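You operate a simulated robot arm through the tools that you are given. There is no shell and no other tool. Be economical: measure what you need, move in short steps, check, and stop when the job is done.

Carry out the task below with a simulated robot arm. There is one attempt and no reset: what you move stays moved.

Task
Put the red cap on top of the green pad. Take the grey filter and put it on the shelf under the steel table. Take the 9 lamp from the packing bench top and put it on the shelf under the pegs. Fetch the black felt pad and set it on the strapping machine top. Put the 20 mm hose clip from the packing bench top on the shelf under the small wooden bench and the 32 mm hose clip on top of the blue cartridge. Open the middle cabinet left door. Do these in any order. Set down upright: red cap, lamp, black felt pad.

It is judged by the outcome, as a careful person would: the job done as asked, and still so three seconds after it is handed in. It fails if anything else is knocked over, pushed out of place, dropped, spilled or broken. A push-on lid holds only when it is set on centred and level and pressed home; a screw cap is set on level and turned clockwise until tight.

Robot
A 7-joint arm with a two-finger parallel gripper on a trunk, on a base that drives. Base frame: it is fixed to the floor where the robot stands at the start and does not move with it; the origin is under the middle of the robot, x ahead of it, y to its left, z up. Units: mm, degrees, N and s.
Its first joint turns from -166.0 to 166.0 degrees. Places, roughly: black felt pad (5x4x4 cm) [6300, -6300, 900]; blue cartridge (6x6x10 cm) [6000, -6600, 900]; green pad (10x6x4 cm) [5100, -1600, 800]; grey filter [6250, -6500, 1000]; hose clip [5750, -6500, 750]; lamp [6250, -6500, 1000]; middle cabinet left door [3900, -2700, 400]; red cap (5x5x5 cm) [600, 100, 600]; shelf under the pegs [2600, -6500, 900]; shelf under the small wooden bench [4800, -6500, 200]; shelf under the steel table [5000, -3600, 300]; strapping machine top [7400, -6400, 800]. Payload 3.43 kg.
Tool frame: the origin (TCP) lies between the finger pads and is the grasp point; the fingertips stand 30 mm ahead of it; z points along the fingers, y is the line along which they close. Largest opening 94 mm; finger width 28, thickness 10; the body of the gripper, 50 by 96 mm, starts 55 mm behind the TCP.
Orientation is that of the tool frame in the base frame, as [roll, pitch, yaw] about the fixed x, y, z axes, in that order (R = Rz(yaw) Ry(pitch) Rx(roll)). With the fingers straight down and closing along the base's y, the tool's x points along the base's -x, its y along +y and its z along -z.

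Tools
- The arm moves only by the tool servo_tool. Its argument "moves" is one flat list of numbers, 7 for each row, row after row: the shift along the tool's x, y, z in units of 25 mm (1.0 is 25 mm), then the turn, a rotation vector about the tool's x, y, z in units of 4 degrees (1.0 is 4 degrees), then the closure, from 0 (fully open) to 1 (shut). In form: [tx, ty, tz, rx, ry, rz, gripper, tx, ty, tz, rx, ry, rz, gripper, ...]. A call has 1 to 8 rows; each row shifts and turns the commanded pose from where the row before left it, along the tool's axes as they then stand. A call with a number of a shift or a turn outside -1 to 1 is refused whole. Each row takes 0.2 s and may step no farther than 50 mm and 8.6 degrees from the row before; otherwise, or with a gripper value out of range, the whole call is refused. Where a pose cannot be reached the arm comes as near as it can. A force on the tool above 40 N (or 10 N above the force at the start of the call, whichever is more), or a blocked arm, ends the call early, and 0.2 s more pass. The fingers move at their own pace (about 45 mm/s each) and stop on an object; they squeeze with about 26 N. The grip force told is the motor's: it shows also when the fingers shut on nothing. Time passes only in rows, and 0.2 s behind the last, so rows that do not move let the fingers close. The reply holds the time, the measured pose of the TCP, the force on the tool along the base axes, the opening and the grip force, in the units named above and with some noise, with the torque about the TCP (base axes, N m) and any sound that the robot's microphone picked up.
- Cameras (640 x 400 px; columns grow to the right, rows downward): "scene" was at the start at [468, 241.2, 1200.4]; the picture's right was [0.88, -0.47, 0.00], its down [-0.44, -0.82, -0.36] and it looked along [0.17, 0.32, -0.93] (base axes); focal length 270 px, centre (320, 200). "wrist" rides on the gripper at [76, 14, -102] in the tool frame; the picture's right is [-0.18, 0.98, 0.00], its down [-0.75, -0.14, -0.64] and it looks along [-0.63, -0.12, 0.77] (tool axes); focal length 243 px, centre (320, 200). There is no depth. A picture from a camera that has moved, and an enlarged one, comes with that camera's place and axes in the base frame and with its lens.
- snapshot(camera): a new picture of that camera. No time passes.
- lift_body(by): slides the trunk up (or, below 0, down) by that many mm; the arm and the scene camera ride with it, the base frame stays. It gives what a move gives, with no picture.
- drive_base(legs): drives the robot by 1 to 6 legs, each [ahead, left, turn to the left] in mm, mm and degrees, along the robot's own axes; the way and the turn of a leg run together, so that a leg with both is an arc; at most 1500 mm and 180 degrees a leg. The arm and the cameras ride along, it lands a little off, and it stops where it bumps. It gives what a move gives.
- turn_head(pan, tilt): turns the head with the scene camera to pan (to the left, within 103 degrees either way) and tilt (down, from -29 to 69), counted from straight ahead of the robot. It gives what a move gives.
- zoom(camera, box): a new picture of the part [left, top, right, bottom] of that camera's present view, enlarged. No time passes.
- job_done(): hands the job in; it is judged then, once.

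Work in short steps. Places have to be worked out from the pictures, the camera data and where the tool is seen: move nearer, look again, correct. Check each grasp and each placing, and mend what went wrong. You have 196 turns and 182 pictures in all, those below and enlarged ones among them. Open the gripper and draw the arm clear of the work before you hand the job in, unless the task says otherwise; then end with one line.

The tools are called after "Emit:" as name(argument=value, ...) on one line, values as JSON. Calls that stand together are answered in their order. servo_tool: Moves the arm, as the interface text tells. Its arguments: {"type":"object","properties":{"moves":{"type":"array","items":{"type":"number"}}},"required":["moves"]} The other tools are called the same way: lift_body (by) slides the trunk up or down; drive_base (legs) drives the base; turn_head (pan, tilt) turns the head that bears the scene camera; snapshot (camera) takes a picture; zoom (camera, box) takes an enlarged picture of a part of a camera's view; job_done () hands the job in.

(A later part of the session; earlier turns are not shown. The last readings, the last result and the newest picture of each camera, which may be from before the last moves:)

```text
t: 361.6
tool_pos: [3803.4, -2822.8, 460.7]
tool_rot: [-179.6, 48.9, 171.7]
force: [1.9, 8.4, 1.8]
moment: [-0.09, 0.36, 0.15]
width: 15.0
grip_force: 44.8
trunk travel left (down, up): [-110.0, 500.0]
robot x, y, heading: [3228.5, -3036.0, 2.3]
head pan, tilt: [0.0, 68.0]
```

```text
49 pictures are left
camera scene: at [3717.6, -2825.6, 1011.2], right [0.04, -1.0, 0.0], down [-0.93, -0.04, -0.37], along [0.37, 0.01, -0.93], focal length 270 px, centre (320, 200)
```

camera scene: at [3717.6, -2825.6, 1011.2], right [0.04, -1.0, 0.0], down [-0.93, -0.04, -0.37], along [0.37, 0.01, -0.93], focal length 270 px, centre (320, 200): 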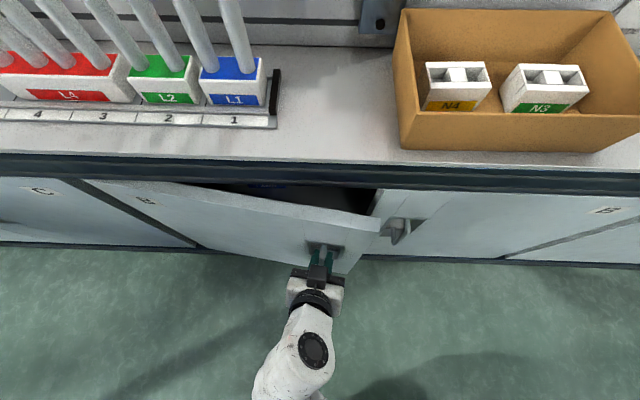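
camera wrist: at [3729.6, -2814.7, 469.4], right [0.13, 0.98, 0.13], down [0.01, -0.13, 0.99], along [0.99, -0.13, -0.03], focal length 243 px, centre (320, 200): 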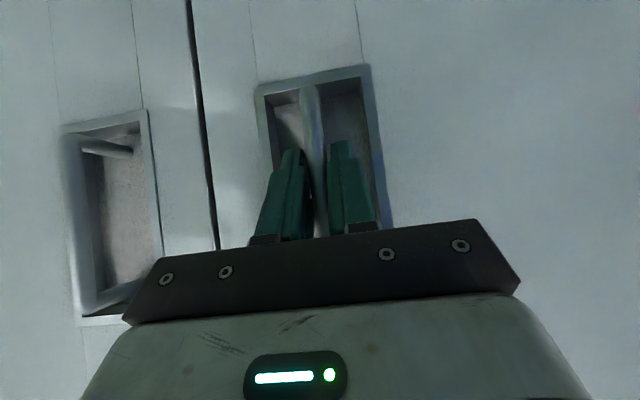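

The door is opening nicely with low force. I continue 20° more along the arc.

Emit:
servo_tool(moves=[0.714, 0.116, -0.815, 0.752, 0, 0.659, 1, 0.714, 0.116, -0.815, 0.752, 0, 0.659, 1, 0.714, 0.116, -0.815, 0.752, 0, 0.659, 1, 0.714, 0.116, -0.815, 0.752, 0, 0.659, 1, 0.714, 0.116, -0.815, 0.752, 0, 0.659, 1])

Emit:
snapshot(camera="scene")

```text
t: 362.9
tool_pos: [3679.2, -2768.9, 460.2]
tool_rot: [-179.6, 49.1, 151.6]
force: [7.1, 10.0, 14.4]
moment: [-0.02, 0.31, 0.13]
width: 14.9
grip_force: 45.1
trunk travel left (down, up): [-110.0, 500.0]
robot x, y, heading: [3228.4, -3036.7, 2.1]
head pan, tilt: [0.0, 68.0]
```

```text
48 pictures are left
camera scene: at [3717.5, -2825.6, 1011.3], right [0.04, -1.0, 0.0], down [-0.93, -0.04, -0.37], along [0.37, 0.01, -0.93], focal length 270 px, centre (320, 200)
```

scene: 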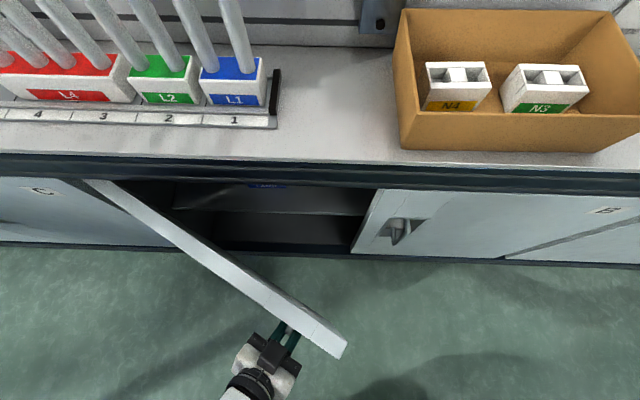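

28° open. I keep going as far as the arm allows.

Emit:
servo_tool(moves=[0.714, 0.116, -0.815, 0.752, 0, 0.659, 1, 0.714, 0.116, -0.815, 0.752, 0, 0.659, 1, 0.714, 0.116, -0.815, 0.752, 0, 0.659, 1, 0.714, 0.116, -0.815, 0.752, 0, 0.659, 1])

Emit:
snapshot(camera="scene")

```text
t: 363.7
tool_pos: [3619.2, -2719.6, 459.6]
tool_rot: [179.7, 49.2, 139.7]
force: [-0.5, 1.7, 5.0]
moment: [0.63, 0.75, 0.1]
width: 15.0
grip_force: 44.5
trunk travel left (down, up): [-110.0, 500.0]
robot x, y, heading: [3225.4, -3035.1, 2.2]
head pan, tilt: [0.0, 68.0]
stopped in row 4: the force on the tool passed its limit at 45 N (the readings are from after the stop); the commanded pose is now the measured one
```

```text
47 pictures are left
camera scene: at [3717.8, -2825.5, 1010.9], right [0.04, -1.0, 0.0], down [-0.93, -0.03, -0.37], along [0.37, 0.01, -0.93], focal length 270 px, centre (320, 200)
```

scene: 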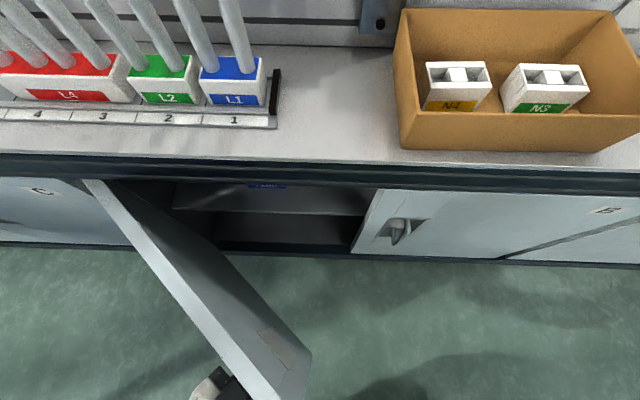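

Open 40°. I release, back off, and raise the trunk so the tool clears the door top, to go round and push it further from the inside.

Emit:
servo_tool(moves=[0, 0, 0, 0, 0, 0, 0.6, 0, 0, 0, 0, 0, 0, 0.5, 0.3, 0, -0.34, 0, 0, 0, 0.5, 0.659, 0, -0.752, 0, 0, 0, 0.5, 0.659, 0, -0.752, 0, 0, 0, 0.5])

Emit:
snapshot(camera="wrist")

Emit:
lift_body(by=400)

Emit:
lift_body(by=80)

Emit:
snapshot(camera="scene")

```text
t: 364.9
tool_pos: [3574.9, -2678.7, 460.3]
tool_rot: [179.6, 49.2, 139.5]
force: [15.8, 13.5, 4.1]
moment: [-0.09, 0.02, 0.52]
width: 35.7
grip_force: 0.0
trunk travel left (down, up): [-110.0, 500.0]
robot x, y, heading: [3227.6, -3033.2, 2.3]
head pan, tilt: [0.0, 68.0]
```

```text
46 pictures are left
camera wrist: at [3485.7, -2586.0, 468.5], right [0.72, 0.67, 0.15], down [-0.09, -0.12, 0.99], along [0.68, -0.73, -0.02], focal length 243 px, centre (320, 200)
```

wrist: 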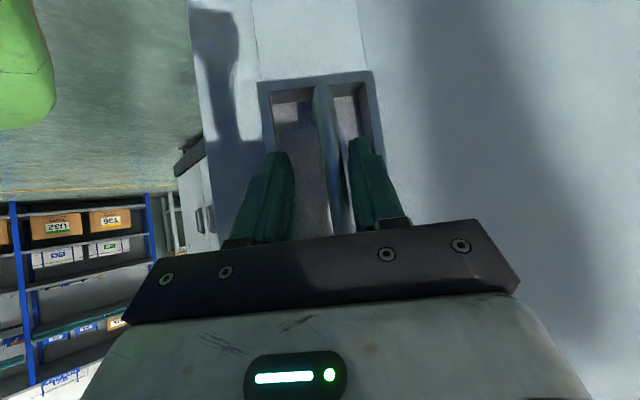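

```text
t: 366.1
tool_pos: [3573.6, -2678.6, 535.1]
tool_rot: [180.0, 48.5, 140.0]
force: [13.0, 10.1, -14.2]
moment: [0.63, -0.02, 0.62]
width: 37.8
grip_force: 0.0
trunk travel left (down, up): [-189.0, 421.0]
robot x, y, heading: [3228.8, -3036.9, 2.1]
head pan, tilt: [0.0, 68.0]
stopped: the force on the tool passed its limit at 68 N (the readings are from after the stop); the commanded pose is now the measured one
```

```text
t: 366.5
tool_pos: [3573.9, -2676.7, 534.9]
tool_rot: [180.0, 48.1, 140.1]
force: [11.2, 9.6, -9.3]
moment: [0.45, -0.06, 0.48]
width: 38.8
grip_force: 0.0
trunk travel left (down, up): [-193.0, 417.0]
robot x, y, heading: [3229.6, -3037.1, 2.2]
head pan, tilt: [0.0, 68.0]
stopped: the force on the tool passed its limit at 52 N (the readings are from after the stop); the commanded pose is now the measured one
```

```text
45 pictures are left
camera scene: at [3718.5, -2824.9, 1094.6], right [0.04, -1.0, 0.0], down [-0.93, -0.04, -0.37], along [0.37, 0.01, -0.93], focal length 270 px, centre (320, 200)
```

scene: 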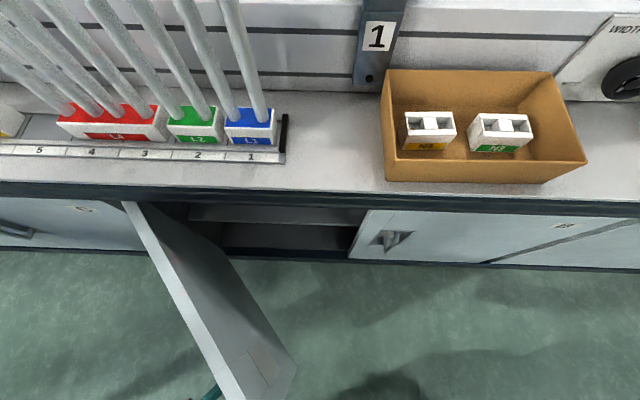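

The fingers are still inside the recess, spreading against its sides. I close them to ~25 mm (clear of the bar), drop back 40 mm, and retreat.

Emit:
servo_tool(moves=[0.3, 0, 0.264, 0, 0, 0, 0.73, 0.3, 0, 0.264, 0, 0, 0, 0.73, 0.3, 0, 0.264, 0, 0, 0, 0.73, 0.659, 0, -0.752, 0, 0, 0, 0.73, 0.659, 0, -0.752, 0, 0, 0, 0.73])

Emit:
snapshot(camera="wrist")

```text
t: 367.7
tool_pos: [3538.1, -2645.8, 506.1]
tool_rot: [179.8, 48.2, 139.8]
force: [34.5, 19.5, -3.3]
moment: [0.17, -0.15, 0.56]
width: 44.9
grip_force: 17.1
trunk travel left (down, up): [-193.0, 417.0]
robot x, y, heading: [3226.5, -3036.2, 2.5]
head pan, tilt: [0.0, 68.0]
```

```text
44 pictures are left
camera wrist: at [3448.8, -2553.6, 516.4], right [0.73, 0.67, 0.14], down [-0.07, -0.13, 0.99], along [0.68, -0.73, -0.04], focal length 243 px, centre (320, 200)
```

wrist: 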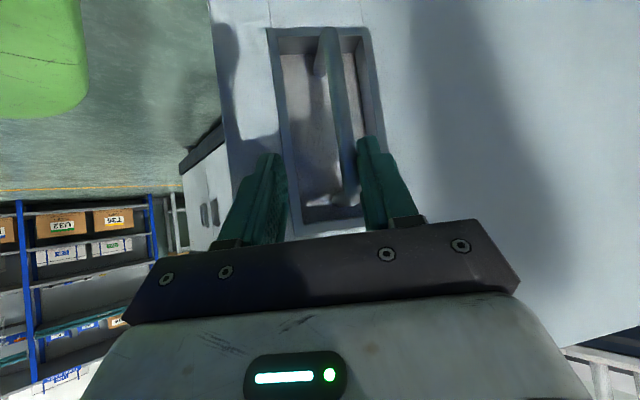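

The fingers caught something 45 mm wide; I open wider and see if the force releases.

Emit:
servo_tool(moves=[0, 0, 0, 0, 0, 0, 0.35, 0, 0, 0, 0, 0, 0, 0.2, 0, 0, 0, 0, 0, 0, 0.1])

Emit:
zoom(camera="wrist", box=[200, 0, 440, 250])

```text
t: 368.5
tool_pos: [3532.9, -2648.2, 505.1]
tool_rot: [-179.8, 48.0, 140.2]
force: [-0.4, -0.4, -0.9]
moment: [0.04, 0.01, -0.02]
width: 84.5
grip_force: 0.0
trunk travel left (down, up): [-193.0, 417.0]
robot x, y, heading: [3227.0, -3035.0, 2.1]
head pan, tilt: [0.0, 68.0]
```

```text
1.60 times, centred on (320, 125) of wrist
camera zoom: at [3444.1, -2554.7, 516.5], right [0.73, 0.68, 0.13], down [-0.07, -0.12, 0.99], along [0.69, -0.73, -0.04], focal length 388 px, centre (320, 320)
```

zoom: 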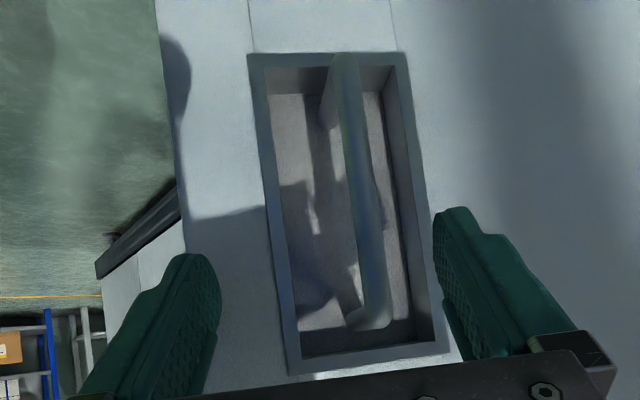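

The hand is free and the door is already ~57° open. I'll regrip the bar to open it further: retreat 25 mm, turn 16°, lower and pre-close.

Emit:
servo_tool(moves=[0.669, 0, -0.743, 0, 0, 0, 0.2, 0.297, 0.16, 0.268, 0.743, 0, 0.669, 0.68, 0.297, 0.16, 0.268, 0.743, 0, 0.669, 0.68, 0.297, 0.16, 0.268, 0.743, 0, 0.669, 0.68, 0.297, 0.16, 0.268, 0.743, 0, 0.669, 0.68])

Emit:
snapshot(camera="wrist")

```text
t: 369.7
tool_pos: [3525.6, -2619.8, 467.6]
tool_rot: [-179.8, 48.1, 124.1]
force: [0.1, 0.5, -0.3]
moment: [0.02, -0.01, -0.04]
width: 30.1
grip_force: 0.1
trunk travel left (down, up): [-193.0, 417.0]
robot x, y, heading: [3226.8, -3038.8, 2.3]
head pan, tilt: [0.0, 68.0]
```

```text
42 pictures are left
camera wrist: at [3466.9, -2506.0, 477.2], right [0.88, 0.45, 0.14], down [-0.1, -0.1, 0.99], along [0.46, -0.89, -0.04], focal length 243 px, centre (320, 200)
```

wrist: 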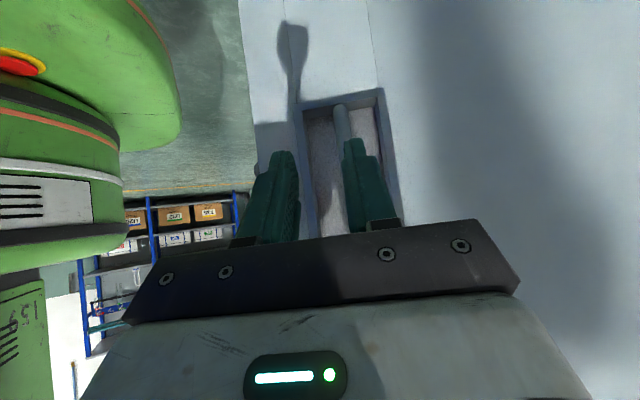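

I shift 17 mm right, advance 28 mm, and close.

Emit:
servo_tool(moves=[0, 0.34, 0, 0, 0, 0, 0.68, 0, 0.34, 0, 0, 0, 0, 0.68, -0.375, 0, 0.416, 0, 0, 0, 0.68, -0.375, 0, 0.416, 0, 0, 0, 0.68, 0, 0, 0, 0, 0, 0, 1, 0, 0, 0, 0, 0, 0, 1])

Emit:
snapshot(camera="wrist")

```text
t: 371.1
tool_pos: [3556.3, -2632.4, 466.9]
tool_rot: [-179.9, 48.0, 124.1]
force: [0.6, 0.3, -0.2]
moment: [-0.09, -0.13, 0.05]
width: 10.9
grip_force: 30.4
trunk travel left (down, up): [-193.0, 417.0]
robot x, y, heading: [3227.8, -3038.6, 2.4]
head pan, tilt: [0.0, 68.0]
```

```text
41 pictures are left
camera wrist: at [3496.3, -2520.1, 477.3], right [0.88, 0.45, 0.14], down [-0.1, -0.1, 0.99], along [0.46, -0.89, -0.04], focal length 243 px, centre (320, 200)
```

wrist: 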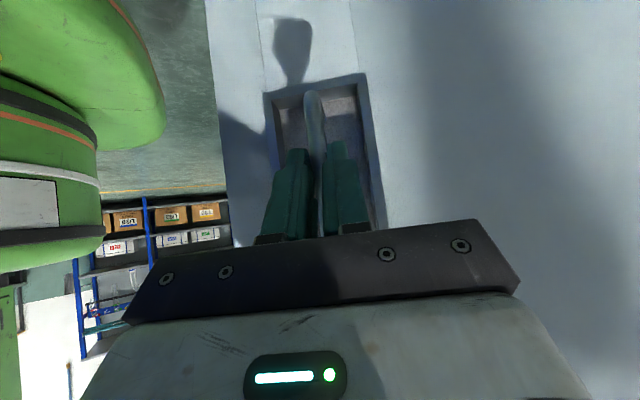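

Gripped the bar. I pull on along the arc 16° more.

Emit:
servo_tool(moves=[0.725, 0.1, -0.806, 0.743, 0, 0.669, 1, 0.725, 0.1, -0.806, 0.743, 0, 0.669, 1, 0.725, 0.1, -0.806, 0.743, 0, 0.669, 1, 0.725, 0.1, -0.806, 0.743, 0, 0.669, 1])

Emit:
snapshot(camera="wrist")

```text
t: 371.7
tool_pos: [3539.2, -2590.0, 466.4]
tool_rot: [179.4, 48.5, 113.5]
force: [0.2, 0.2, 3.6]
moment: [0.0, 0.75, -0.03]
width: 10.7
grip_force: 44.5
out of reach, approached as far as the arm can: row 3
trunk travel left (down, up): [-193.0, 417.0]
robot x, y, heading: [3225.0, -3035.8, 2.3]
head pan, tilt: [0.0, 68.0]
stopped in row 3: the force on the tool passed its limit at 75 N (the readings are from after the stop); the commanded pose is now the measured one
```

```text
40 pictures are left
camera wrist: at [3500.1, -2469.2, 477.0], right [0.95, 0.28, 0.14], down [-0.13, -0.08, 0.99], along [0.29, -0.96, -0.04], focal length 243 px, centre (320, 200)
```

wrist: 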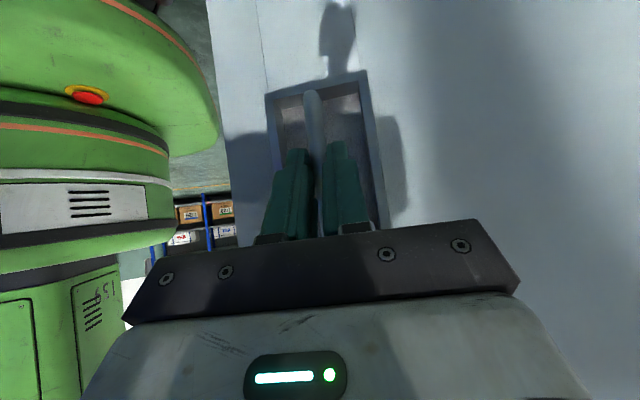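

The door is now ~67° open, at the arm's limit. I release slightly (28 mm) and retreat along the tool axis.

Emit:
servo_tool(moves=[0, 0, 0, 0, 0, 0, 0.72, 0, 0, -0.6, 0, 0, 0, 0.72, 0, 0, -1, 0, 0, 0, 0.72, 0, 0, -1, 0, 0, 0, 0.72])

Emit:
snapshot(camera="wrist")

Emit:
turn_head(pan=20, tilt=60)

Emit:
snapshot(camera="scene")

```text
t: 372.7
tool_pos: [3534.7, -2581.5, 476.4]
tool_rot: [179.3, 48.4, 113.3]
force: [-0.5, -0.2, 0.2]
moment: [-0.03, 0.03, -0.04]
width: 26.1
grip_force: 0.1
out of reach, approached as far as the arm can: row 3, 4
trunk travel left (down, up): [-193.0, 417.0]
robot x, y, heading: [3226.6, -3036.4, 2.3]
head pan, tilt: [0.0, 68.0]
```

```text
39 pictures are left
camera wrist: at [3495.9, -2459.2, 486.6], right [0.95, 0.28, 0.15], down [-0.13, -0.08, 0.99], along [0.29, -0.96, -0.04], focal length 243 px, centre (320, 200)
```

wrist: 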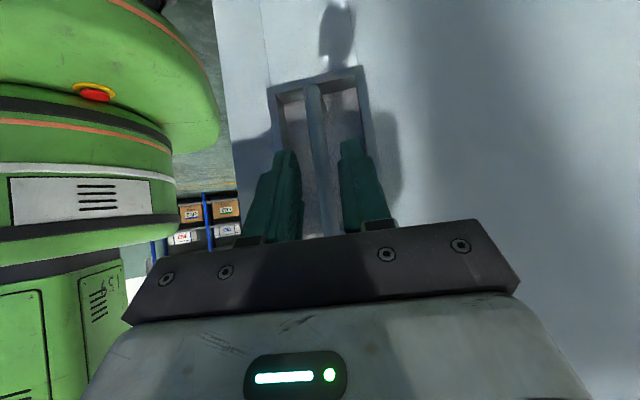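

```text
t: 373.5
tool_pos: [3534.4, -2581.2, 476.4]
tool_rot: [179.3, 48.4, 113.3]
force: [-0.6, 0.7, -0.1]
moment: [0.02, 0.03, -0.02]
width: 26.2
grip_force: 0.0
trunk travel left (down, up): [-193.0, 417.0]
robot x, y, heading: [3229.7, -3034.3, 2.6]
head pan, tilt: [20.0, 60.0]
```

```text
38 pictures are left
camera scene: at [3722.6, -2801.9, 1103.0], right [0.38, -0.93, 0.0], down [-0.8, -0.33, -0.5], along [0.46, 0.19, -0.87], focal length 270 px, centre (320, 200)
```

scene: 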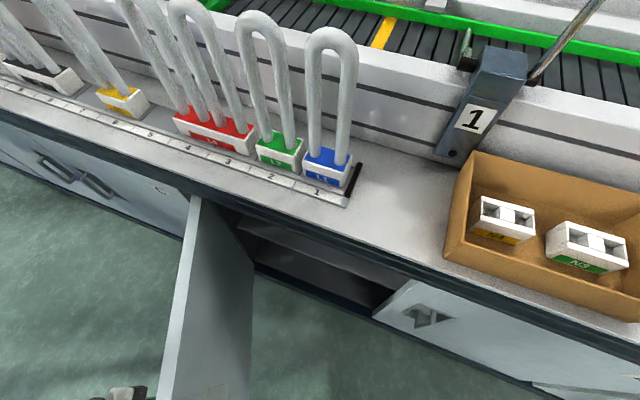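

The door stands wide open. I ease the base 50 mm left to draw the fingers out of the recess, then raise the trunk over the door.

Emit:
drive_base(legs=[[0, 50, 0]])

Emit:
snapshot(camera="wrist")

```text
t: 374.5
tool_pos: [3532.3, -2531.2, 475.9]
tool_rot: [179.3, 48.4, 113.3]
force: [-0.8, 0.3, 0.0]
moment: [0.02, 0.0, -0.02]
width: 26.4
grip_force: 0.1
trunk travel left (down, up): [-193.0, 417.0]
robot x, y, heading: [3225.3, -2986.7, 2.1]
head pan, tilt: [20.0, 60.0]
```

```text
37 pictures are left
camera wrist: at [3493.7, -2408.9, 486.6], right [0.95, 0.28, 0.15], down [-0.13, -0.08, 0.99], along [0.29, -0.96, -0.04], focal length 243 px, centre (320, 200)
```

wrist: 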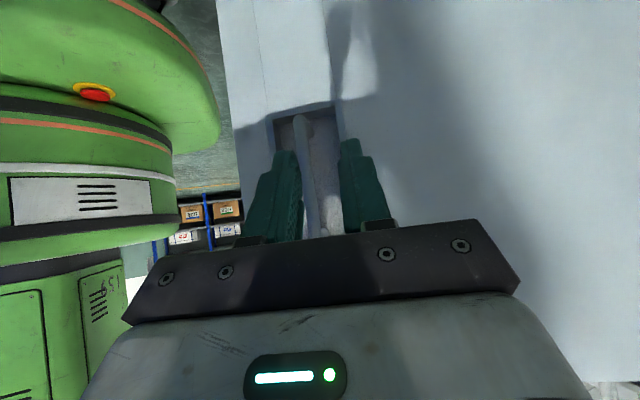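

Clear. Raise the trunk 410 mm.

Emit:
lift_body(by=400)

Emit:
snapshot(camera="wrist")

Emit:
turn_head(pan=40, tilt=68)

Emit:
snapshot(camera="scene")

```text
t: 378.3
tool_pos: [3533.8, -2530.4, 876.1]
tool_rot: [179.4, 48.4, 113.3]
force: [-0.3, 0.2, 0.5]
moment: [0.0, 0.01, 0.02]
width: 26.4
grip_force: 0.0
trunk travel left (down, up): [-593.0, 17.0]
robot x, y, heading: [3222.9, -2986.4, 2.2]
head pan, tilt: [20.0, 60.0]
```

```text
36 pictures are left
camera wrist: at [3493.8, -2408.8, 886.6], right [0.95, 0.28, 0.15], down [-0.13, -0.08, 0.99], along [0.29, -0.96, -0.04], focal length 243 px, centre (320, 200)
```

wrist: 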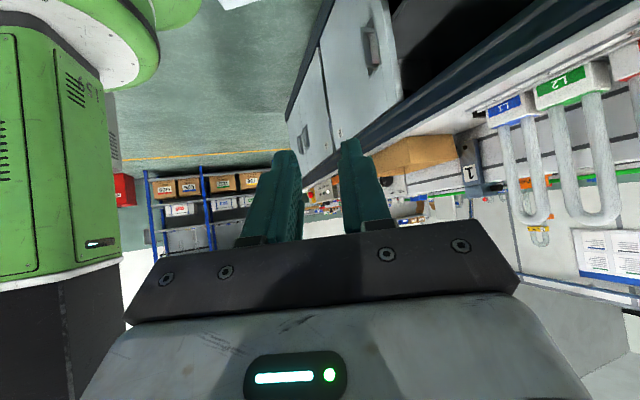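

```text
t: 379.1
tool_pos: [3531.9, -2531.1, 876.0]
tool_rot: [179.3, 48.4, 113.3]
force: [-0.3, -0.4, -0.4]
moment: [-0.02, -0.04, -0.02]
width: 26.2
grip_force: 0.1
trunk travel left (down, up): [-593.0, 17.0]
robot x, y, heading: [3225.2, -2986.8, 2.2]
head pan, tilt: [40.0, 68.0]
```

```text
35 pictures are left
camera scene: at [3701.1, -2738.3, 1494.4], right [0.67, -0.74, 0.0], down [-0.69, -0.62, -0.37], along [0.28, 0.25, -0.93], focal length 270 px, centre (320, 200)
```

scene: 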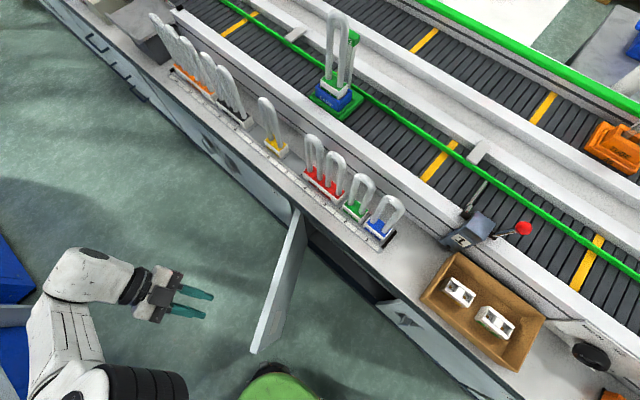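

The door is well open (≈65–75°). I drive out of the corridor with the tool above the door height, into the open aisle.

Emit:
drive_base(legs=[[0, -1000, -2], [0, -900, 0]])

Emit:
turn_head(pan=90, tilt=25)

Emit:
snapshot(camera="scene")

```text
t: 388.6
tool_pos: [3578.8, -4429.8, 875.9]
tool_rot: [179.3, 48.4, 112.1]
force: [0.7, -0.2, 0.3]
moment: [-0.01, 0.03, -0.04]
width: 26.2
grip_force: 0.1
trunk travel left (down, up): [-593.0, 17.0]
robot x, y, heading: [3265.1, -4879.3, 1.1]
head pan, tilt: [40.0, 68.0]
```

```text
t: 389.8
tool_pos: [3579.8, -4428.5, 875.7]
tool_rot: [179.3, 48.3, 112.0]
force: [-0.9, 0.6, -0.1]
moment: [0.0, -0.01, 0.01]
width: 26.5
grip_force: 0.1
trunk travel left (down, up): [-593.0, 17.0]
robot x, y, heading: [3263.5, -4879.9, 1.3]
head pan, tilt: [90.0, 25.0]
```

```text
34 pictures are left
camera scene: at [3699.8, -4585.2, 1553.0], right [1.0, 0.02, 0.0], down [0.01, -0.42, -0.91], along [-0.02, 0.91, -0.42], focal length 270 px, centre (320, 200)
```

scene: 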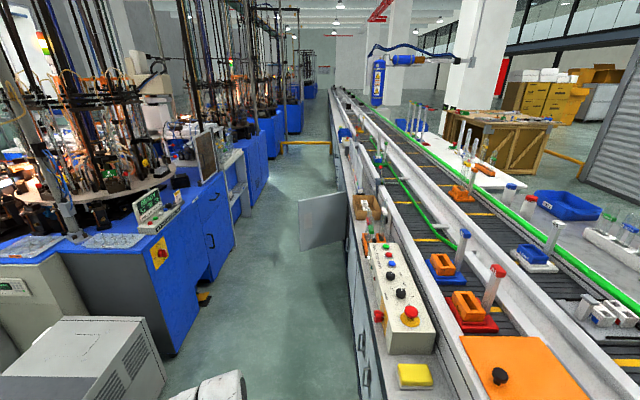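

The door is clearly wide open. Now I bring the arm to a neutral front pose and reorient the tool (camera on top) for the filter.

Emit:
servo_tool(moves=[-0.996, 0.536, 0.628, 0, 0, 0, 0.3, -0.996, 0.536, 0.628, 0, 0, 0, 0.3, -0.996, 0.536, 0.628, 0, 0, 0, 0.3, -0.996, 0.536, 0.628, 0, 0, 0, 0.3, -0.996, 0.536, 0.628, 0, 0, 0, 0.3, -0.996, 0.536, 0.628, 0, 0, 0, 0.3, -0.996, 0.536, 0.628, 0, 0, 0, 0.3])

Emit:
servo_tool(moves=[-0.996, 0.536, 0.628, 0, 0, 0, 0.3, -0.996, 0.536, 0.628, 0, 0, 0, 0.3, -0.996, 0.536, 0.628, 0, 0, 0, 0.3, -0.996, 0.536, 0.628, 0, 0, 0, 0.3, -0.996, 0.536, 0.628, 0, 0, 0, 0.3, -0.996, 0.536, 0.628, 0, 0, 0, 0.3, -0.996, 0.536, 0.628, 0, 0, 0, 0.3])

Emit:
servo_tool(moves=[0, 0, 0, 0.241, 0.384, 0.969, 0.3, 0, 0, 0, 0.241, 0.384, 0.969, 0.3, 0, 0, 0, 0.241, 0.384, 0.969, 0.3, 0, 0, 0, 0.241, 0.384, 0.969, 0.3, 0, 0, 0, 0.241, 0.384, 0.969, 0.3, 0, 0, 0, 0.241, 0.384, 0.969, 0.3, 0, 0, 0, 0.241, 0.384, 0.969, 0.3, 0, 0, 0, 0.241, 0.384, 0.969, 0.3])

```text
t: 391.4
tool_pos: [3743.0, -4575.7, 935.5]
tool_rot: [179.4, 48.4, 112.2]
force: [0.7, 0.0, 0.1]
moment: [-0.01, 0.03, 0.02]
width: 66.0
grip_force: 0.0
trunk travel left (down, up): [-593.0, 17.0]
robot x, y, heading: [3263.4, -4878.6, 1.1]
head pan, tilt: [90.0, 25.0]
```

```text
t: 393.0
tool_pos: [3903.7, -4722.4, 990.8]
tool_rot: [179.3, 48.4, 112.2]
force: [-0.9, -0.2, 0.4]
moment: [0.0, 0.06, 0.0]
width: 65.8
grip_force: 0.0
trunk travel left (down, up): [-593.0, 17.0]
robot x, y, heading: [3264.7, -4876.8, 0.8]
head pan, tilt: [90.0, 25.0]
```

```text
t: 394.8
tool_pos: [3904.7, -4722.3, 990.4]
tool_rot: [162.7, 30.5, 74.8]
force: [0.3, -0.9, 0.1]
moment: [0.02, -0.01, 0.0]
width: 65.8
grip_force: 0.0
trunk travel left (down, up): [-593.0, 17.0]
robot x, y, heading: [3264.8, -4877.6, 1.1]
head pan, tilt: [90.0, 25.0]
```

Rotation works so far; I continue the same rotation for the remaining 21 rows.

Emit:
servo_tool(moves=[0, 0, 0, 0.241, 0.384, 0.969, 0.3, 0, 0, 0, 0.241, 0.384, 0.969, 0.3, 0, 0, 0, 0.241, 0.384, 0.969, 0.3, 0, 0, 0, 0.241, 0.384, 0.969, 0.3, 0, 0, 0, 0.241, 0.384, 0.969, 0.3, 0, 0, 0, 0.241, 0.384, 0.969, 0.3, 0, 0, 0, 0.241, 0.384, 0.969, 0.3, 0, 0, 0, 0.241, 0.384, 0.969, 0.3])

Emit:
servo_tool(moves=[0, 0, 0, 0.241, 0.384, 0.969, 0.3, 0, 0, 0, 0.241, 0.384, 0.969, 0.3, 0, 0, 0, 0.241, 0.384, 0.969, 0.3, 0, 0, 0, 0.241, 0.384, 0.969, 0.3, 0, 0, 0, 0.241, 0.384, 0.969, 0.3, 0, 0, 0, 0.241, 0.384, 0.969, 0.3, 0, 0, 0, 0.241, 0.384, 0.969, 0.3, 0, 0, 0, 0.241, 0.384, 0.969, 0.3])

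Emit:
servo_tool(moves=[0, 0, 0, 0.241, 0.384, 0.969, 0.3, 0, 0, 0, 0.241, 0.384, 0.969, 0.3, 0, 0, 0, 0.241, 0.384, 0.969, 0.3, 0, 0, 0, 0.241, 0.384, 0.969, 0.3, 0, 0, 0, 0.241, 0.384, 0.969, 0.3])

```text
t: 396.6
tool_pos: [3904.4, -4722.6, 992.9]
tool_rot: [161.1, 8.9, 47.6]
force: [-0.1, 0.3, 0.0]
moment: [0.01, 0.03, 0.01]
width: 65.8
grip_force: 0.0
trunk travel left (down, up): [-593.0, 17.0]
robot x, y, heading: [3261.0, -4878.5, 1.0]
head pan, tilt: [90.0, 25.0]
```

```text
t: 398.4
tool_pos: [3905.5, -4723.3, 992.5]
tool_rot: [169.8, -11.3, 20.8]
force: [-0.1, 0.9, 0.2]
moment: [0.02, 0.01, 0.01]
width: 65.8
grip_force: 0.0
trunk travel left (down, up): [-593.0, 17.0]
robot x, y, heading: [3263.8, -4878.4, 1.2]
head pan, tilt: [90.0, 25.0]
```

```text
t: 399.6
tool_pos: [3904.4, -4722.5, 992.1]
tool_rot: [179.9, -20.8, 1.5]
force: [-0.1, 0.1, 0.0]
moment: [0.0, 0.0, -0.02]
width: 65.9
grip_force: 0.1
trunk travel left (down, up): [-593.0, 17.0]
robot x, y, heading: [3264.5, -4878.0, 1.1]
head pan, tilt: [90.0, 25.0]
```

Tool now is flipped, tilt 21°. I drive to the packing bench in front of the filter.

Emit:
drive_base(legs=[[1400, 0, 0], [1390, 0, 0], [0, 0, -91], [480, 0, 0]])

Emit:
turn_head(pan=0, tilt=50)

Emit:
snapshot(camera="scene")

Emit:
snapshot(camera="wrist")

```text
t: 419.5
tool_pos: [6211.7, -5920.1, 991.3]
tool_rot: [179.9, -20.8, -89.0]
force: [-0.1, 0.5, -0.4]
moment: [0.01, -0.01, 0.0]
width: 65.8
grip_force: 0.1
trunk travel left (down, up): [-593.0, 17.0]
robot x, y, heading: [6065.5, -5281.1, -89.4]
head pan, tilt: [90.0, 25.0]
```

```text
t: 421.1
tool_pos: [6212.2, -5922.7, 992.5]
tool_rot: [179.9, -20.8, -89.1]
force: [0.3, 0.3, 0.2]
moment: [-0.01, -0.05, 0.02]
width: 65.9
grip_force: 0.2
trunk travel left (down, up): [-593.0, 17.0]
robot x, y, heading: [6063.6, -5280.3, -89.5]
head pan, tilt: [0.0, 50.0]
```

```text
33 pictures are left
camera scene: at [6263.2, -5798.3, 1515.6], right [-1.0, -0.01, 0.0], down [-0.01, 0.77, -0.64], along [0.01, -0.64, -0.77], focal length 270 px, centre (320, 200)
```

scene: 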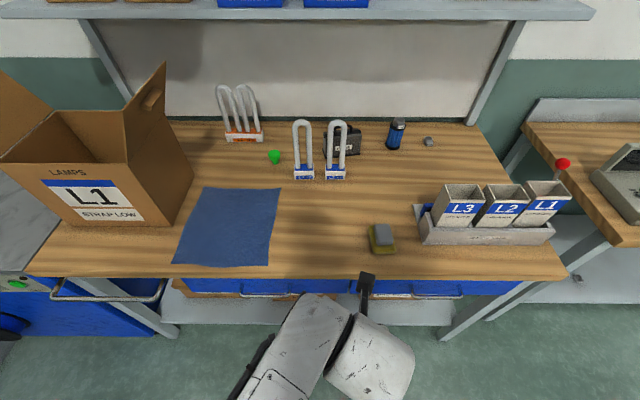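

```text
32 pictures are left
camera wrist: at [6198.4, -5955.6, 1114.2], right [-0.99, 0.15, -0.06], down [0.13, 0.93, 0.33], along [0.11, 0.32, -0.94], focal length 243 px, centre (320, 200)
```

wrist: 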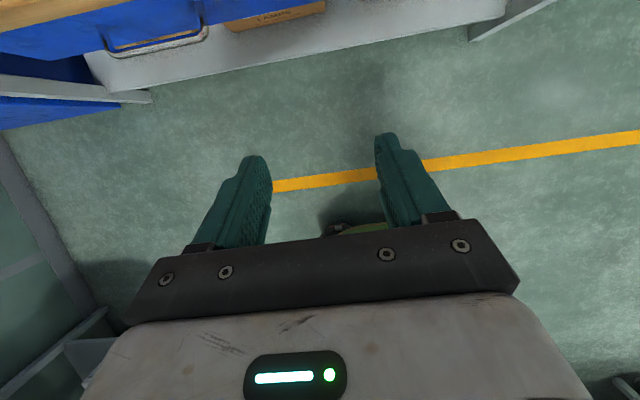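

I zoom on the filter to locate its handle relative to lamp L2.

Emit:
zoom(camera="scene", box=[285, 110, 405, 185])

```text
5.33 times, centred on (345, 148) of scene
camera zoom: at [6263.2, -5798.3, 1515.6], right [-1.0, -0.01, 0.0], down [-0.01, 0.77, -0.64], along [0.01, -0.64, -0.77], focal length 1443 px, centre (187, 480)
```

zoom: 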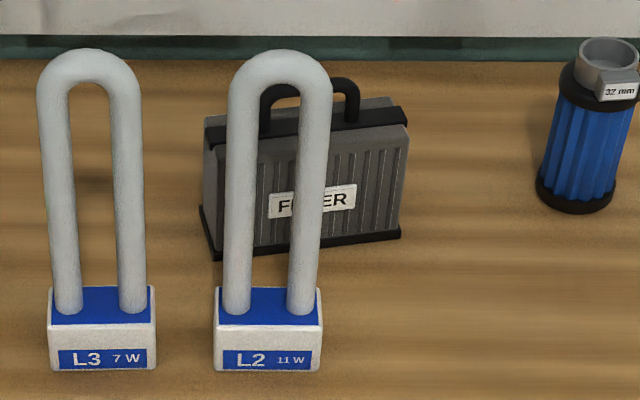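

Filter: handle centre ≈(6195,−6583), handle 65 mm wide, z 940–970, filter turned ~10°. I'll go in through the gap left by L1 (x≈6105): drive there first.

Emit:
drive_base(legs=[[350, -107, -0.5]])

Emit:
servo_tool(moves=[0.935, 0, 0.355, 0.317, 0, -0.833, 0, 0.935, 0, 0.355, 0.317, 0, -0.833, 0, 0.935, 0, 0.355, 0.317, 0, -0.833, 0, 0.91, 0.17, 0.345, 0, 0, 0, 0, 0.91, 0.17, 0.345, 0, 0, 0, 0, 0.91, 0.17, 0.345, 0, 0, 0, 0, 0.91, 0.17, 0.345, 0, 0, 0, 0])

Emit:
snapshot(camera="wrist")

Emit:
snapshot(camera="scene")

```text
t: 423.4
tool_pos: [6103.1, -6272.0, 994.0]
tool_rot: [179.9, -20.8, -89.4]
force: [-0.1, -0.3, 0.0]
moment: [-0.02, -0.01, 0.01]
width: 66.0
grip_force: 0.0
trunk travel left (down, up): [-593.0, 17.0]
robot x, y, heading: [5956.5, -5626.1, -89.6]
head pan, tilt: [0.0, 50.0]
```

```text
t: 425.1
tool_pos: [6110.3, -6446.3, 992.9]
tool_rot: [179.8, -20.7, -78.8]
force: [0.2, -0.7, 0.0]
moment: [0.01, -0.01, 0.02]
width: 94.2
grip_force: 0.0
trunk travel left (down, up): [-593.0, 17.0]
robot x, y, heading: [5961.0, -5629.4, -89.8]
head pan, tilt: [0.0, 50.0]
```

```text
30 pictures are left
camera wrist: at [6102.5, -6483.7, 1114.0], right [-1.0, -0.02, -0.06], down [-0.04, 0.94, 0.33], along [0.05, 0.34, -0.94], focal length 243 px, centre (320, 200)
```

wrist: 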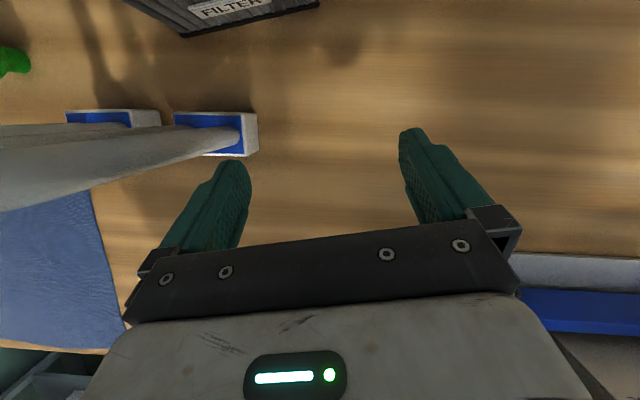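

```text
29 pictures are left
camera scene: at [6154.4, -6150.5, 1515.6], right [-1.0, 0.0, 0.0], down [0.0, 0.77, -0.64], along [0.0, -0.64, -0.77], focal length 270 px, centre (320, 200)
```

scene: 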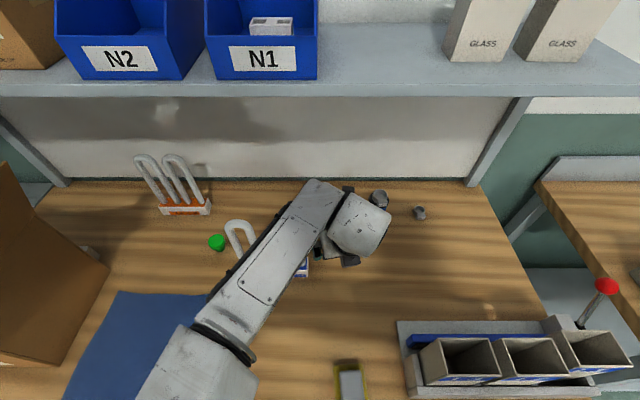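

The forearm passes high over L2. I continue forward to y≈−6583 at z≈1020 and look from the wrist.

Emit:
servo_tool(moves=[0.902, 0.177, 0.15, 0, 0, 0, 0, 0.902, 0.177, 0.15, 0, 0, 0, 0, 0.902, 0.177, 0.15, 0, 0, 0, 0, 0.902, 0.177, 0.15, 0, 0, 0, 0, 0.902, 0.177, 0.15, 0, 0, 0, 0, 0.902, 0.177, 0.15, 0, 0, 0, 0])

Emit:
snapshot(camera="wrist")

```text
t: 426.4
tool_pos: [6110.0, -6583.3, 1019.7]
tool_rot: [180.0, -20.8, -78.7]
force: [0.3, -0.1, -0.1]
moment: [-0.01, 0.01, 0.05]
width: 93.9
grip_force: 0.0
trunk travel left (down, up): [-593.0, 17.0]
robot x, y, heading: [5959.0, -5627.6, -90.0]
head pan, tilt: [0.0, 50.0]
```

```text
28 pictures are left
camera wrist: at [6102.8, -6620.6, 1141.0], right [-1.0, -0.02, -0.06], down [-0.04, 0.94, 0.33], along [0.05, 0.33, -0.94], focal length 243 px, centre (320, 200)
```

wrist: 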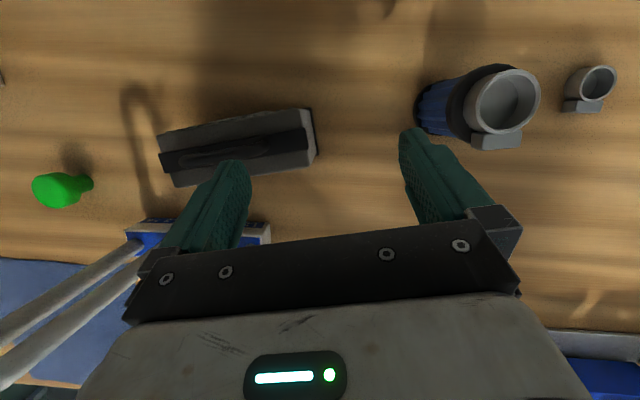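

Handle seen from above at ≈(6187,−6590), aligned with the fingers. I shift 75 mm left (+x) above it.

Emit:
servo_tool(moves=[0.172, -0.981, 0.065, 0, 0, 0, 0, 0.172, -0.981, 0.065, 0, 0, 0, 0, 0.172, -0.981, 0.065, 0, 0, 0, 0])

Emit:
snapshot(camera="wrist")

```text
t: 427.2
tool_pos: [6186.3, -6583.2, 1019.5]
tool_rot: [179.8, -20.8, -78.8]
force: [-0.5, 0.7, -0.2]
moment: [-0.03, -0.01, -0.01]
width: 94.3
grip_force: 0.1
trunk travel left (down, up): [-593.0, 17.0]
robot x, y, heading: [5959.7, -5629.6, -89.8]
head pan, tilt: [0.0, 50.0]
```

```text
27 pictures are left
camera wrist: at [6178.6, -6619.6, 1140.9], right [-1.0, -0.02, -0.06], down [-0.04, 0.94, 0.33], along [0.05, 0.33, -0.94], focal length 243 px, centre (320, 200)
```

wrist: 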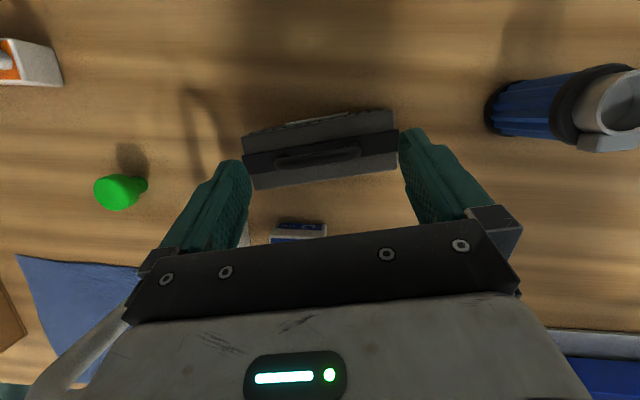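

Centred over the handle. I descend 40 mm and close on it.

Emit:
servo_tool(moves=[-0.284, -0.1, 0.748, 0, 0, 0, 0, -0.284, 0, 0.748, 0, 0, 0, 0, 0, 0, 0, 0, 0, 0, 1, 0, 0, 0, 0, 0, 0, 1, 0, 0, 0, 0, 0, 0, 1, 0, 0, 0, 0, 0, 0, 1])

Emit:
snapshot(camera="wrist")

```text
t: 428.6
tool_pos: [6189.7, -6582.0, 978.0]
tool_rot: [179.9, -20.8, -78.9]
force: [1.0, 0.1, 0.8]
moment: [-0.11, -0.09, 0.01]
width: 67.9
grip_force: 26.1
trunk travel left (down, up): [-593.0, 17.0]
robot x, y, heading: [5960.2, -5627.7, -89.8]
head pan, tilt: [0.0, 50.0]
```

```text
26 pictures are left
camera wrist: at [6180.7, -6618.8, 1100.9], right [-1.0, -0.02, -0.06], down [-0.04, 0.94, 0.33], along [0.05, 0.33, -0.94], focal length 243 px, centre (320, 200)
```

wrist: 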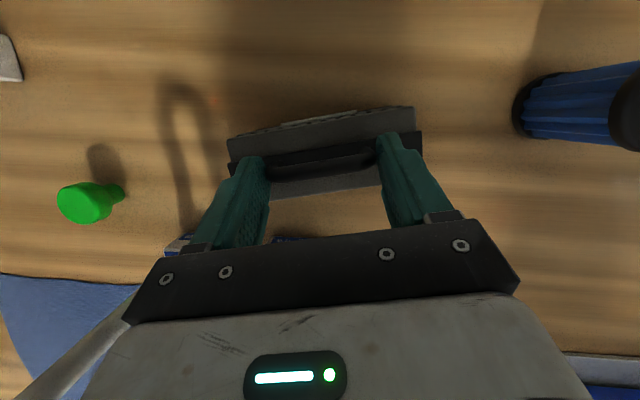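

Handle gripped at 68 mm. I lift 45 mm and check.

Emit:
servo_tool(moves=[0.142, 0, -0.374, 0, 0, 0, 1, 0.213, 0, -0.561, 0, 0, 0, 1, 0.213, 0, -0.561, 0, 0, 0, 1, 0.071, 0, -0.187, 0, 0, 0, 1])

Emit:
snapshot(camera="wrist")

```text
t: 429.6
tool_pos: [6187.8, -6581.1, 1022.8]
tool_rot: [179.9, -20.7, -78.8]
force: [-0.7, -0.4, -1.0]
moment: [0.0, -0.01, 0.01]
width: 67.9
grip_force: 26.2
trunk travel left (down, up): [-593.0, 17.0]
robot x, y, heading: [5957.0, -5626.6, -90.1]
head pan, tilt: [0.0, 50.0]
```

```text
25 pictures are left
camera wrist: at [6180.1, -6618.7, 1145.4], right [-1.0, -0.02, -0.06], down [-0.04, 0.94, 0.33], along [0.05, 0.34, -0.94], focal length 243 px, centre (320, 200)
```

wrist: 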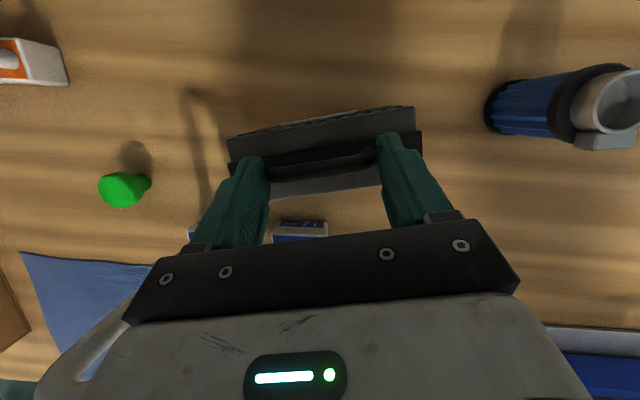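

Filter is off the bench. I move it right into the gap, back a little, and further right to clear L2.

Emit:
servo_tool(moves=[-0.19, 1.0, -0.07, 0, 0, 0, 1, -0.19, 1.0, -0.07, 0, 0, 0, 1, -0.19, 1.0, -0.07, 0, 0, 0, 1, -0.916, -0.194, -0.348, 0, 0, 0, 1, -0.916, -0.194, -0.348, 0, 0, 0, 1, -0.165, 0.865, -0.06, 0, 0, 0, 1, -0.165, 0.865, -0.06, 0, 0, 0, 1])

Emit:
snapshot(camera="wrist")

Emit:
turn_head(pan=-25, tilt=50)

Emit:
snapshot(camera="scene")

```text
t: 431.2
tool_pos: [6067.8, -6531.9, 1025.1]
tool_rot: [180.0, -20.8, -78.7]
force: [0.7, -0.1, -0.8]
moment: [-0.03, 0.03, -0.01]
width: 67.9
grip_force: 26.2
trunk travel left (down, up): [-593.0, 17.0]
robot x, y, heading: [5960.2, -5629.9, -89.8]
head pan, tilt: [0.0, 50.0]
```

```text
24 pictures are left
camera wrist: at [6060.3, -6568.6, 1146.3], right [-1.0, -0.02, -0.06], down [-0.04, 0.94, 0.33], along [0.05, 0.34, -0.94], focal length 243 px, centre (320, 200)
```

wrist: 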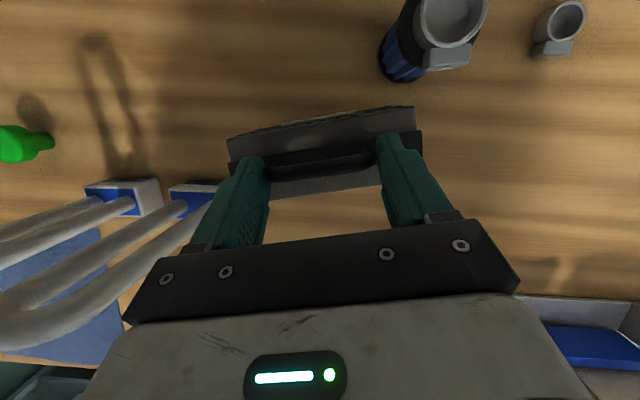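

```text
t: 432.1
tool_pos: [6067.9, -6531.4, 1024.1]
tool_rot: [179.9, -20.8, -78.8]
force: [0.4, -0.5, -1.1]
moment: [0.02, 0.0, 0.0]
width: 67.8
grip_force: 25.6
trunk travel left (down, up): [-593.0, 17.0]
robot x, y, heading: [5955.2, -5627.1, -90.1]
head pan, tilt: [-25.0, 50.0]
```

```text
23 pictures are left
camera scene: at [6121.8, -6143.5, 1515.5], right [-0.91, 0.42, 0.0], down [0.32, 0.7, -0.64], along [-0.27, -0.58, -0.77], focal length 270 px, centre (320, 200)
```

scene: 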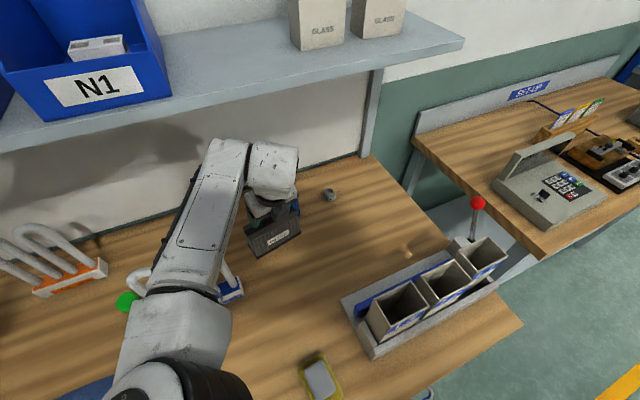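

All clear, and the 32 mm clip is still on the cartridge. I draw back 100 mm, raise 60 mm, and back the base away.

Emit:
servo_tool(moves=[-0.916, -0.194, -0.348, 0, 0, 0, 1, -0.916, -0.194, -0.348, 0, 0, 0, 1, -0.916, -0.194, -0.348, 0, 0, 0, 1, -0.916, -0.194, -0.348, 0, 0, 0, 1, 0.284, 0, -0.748, 0, 0, 0, 1, 0.284, 0, -0.748, 0, 0, 0, 1, 0.284, 0, -0.748, 0, 0, 0, 1])

Emit:
drive_base(legs=[[-600, 0, 0]])

Emit:
snapshot(camera="scene")

```text
t: 433.7
tool_pos: [6067.3, -6430.9, 1085.3]
tool_rot: [179.9, -20.8, -78.8]
force: [-0.2, 0.3, -0.8]
moment: [0.03, -0.01, 0.0]
width: 67.8
grip_force: 26.0
trunk travel left (down, up): [-593.0, 17.0]
robot x, y, heading: [5961.8, -5625.4, -89.8]
head pan, tilt: [-25.0, 50.0]
```

```text
t: 437.1
tool_pos: [6064.0, -5830.0, 1084.3]
tool_rot: [179.9, -20.7, -79.1]
force: [-0.6, -0.1, -1.6]
moment: [0.03, -0.03, -0.03]
width: 67.7
grip_force: 26.2
trunk travel left (down, up): [-593.0, 17.0]
robot x, y, heading: [5960.2, -5029.4, -90.1]
head pan, tilt: [-25.0, 50.0]
```

```text
22 pictures are left
camera scene: at [6120.3, -5544.0, 1515.5], right [-0.91, 0.42, 0.0], down [0.33, 0.69, -0.64], along [-0.27, -0.58, -0.77], focal length 270 px, centre (320, 200)
```

scene: 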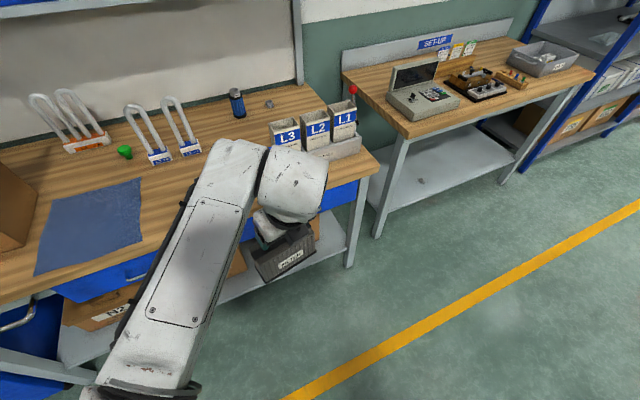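

Bench is all in order. Now to the steel table: I drive round to face its back side, keeping ~100 mm clear of the edge.

Emit:
drive_base(legs=[[0, 0, 90], [0, 0, 90], [1400, 0, 0], [280, -160, 0], [0, 0, 90]])

Emit:
lift_body(by=-400)

Emit:
turn_head(pan=0, tilt=40)

Emit:
snapshot(camera="scene")

```text
t: 457.4
tool_pos: [5266.1, -3477.1, 1083.6]
tool_rot: [179.9, -20.8, -167.0]
force: [-0.3, 0.6, -1.0]
moment: [-0.03, 0.0, -0.03]
width: 67.7
grip_force: 25.9
trunk travel left (down, up): [-593.0, 17.0]
robot x, y, heading: [6063.9, -3343.4, -178.1]
head pan, tilt: [-25.0, 50.0]
```

```text
t: 459.3
tool_pos: [5263.7, -3477.8, 919.3]
tool_rot: [179.6, -21.6, -166.9]
force: [6.6, 2.1, 18.8]
moment: [-0.69, -0.59, 0.2]
width: 68.9
grip_force: 25.2
trunk travel left (down, up): [-418.0, 192.0]
robot x, y, heading: [6066.5, -3344.1, -178.2]
head pan, tilt: [-25.0, 50.0]
stopped: the force on the tool passed its limit at 93 N (the readings are from after the stop); the commanded pose is now the measured one
```

```text
t: 460.2
tool_pos: [5263.1, -3479.0, 917.9]
tool_rot: [179.7, -21.7, -167.0]
force: [5.3, -0.2, 26.0]
moment: [-1.01, -0.28, -0.03]
width: 68.5
grip_force: 26.3
trunk travel left (down, up): [-418.0, 192.0]
robot x, y, heading: [6063.5, -3341.2, -178.2]
head pan, tilt: [0.0, 40.0]
```

```text
21 pictures are left
camera scene: at [5544.6, -3559.7, 1354.7], right [-0.03, 1.0, 0.0], down [0.64, 0.02, -0.77], along [-0.77, -0.02, -0.64], focal length 270 px, centre (320, 200)
```

scene: 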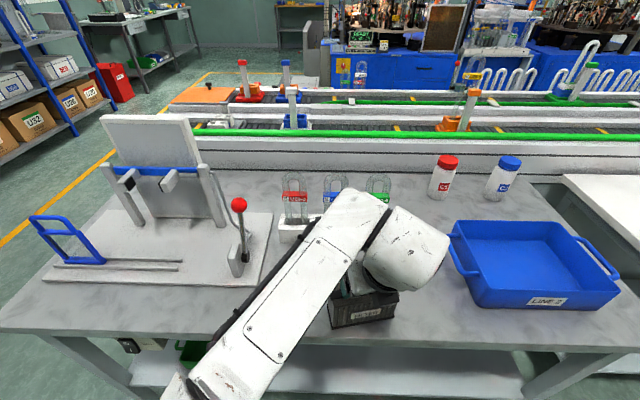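

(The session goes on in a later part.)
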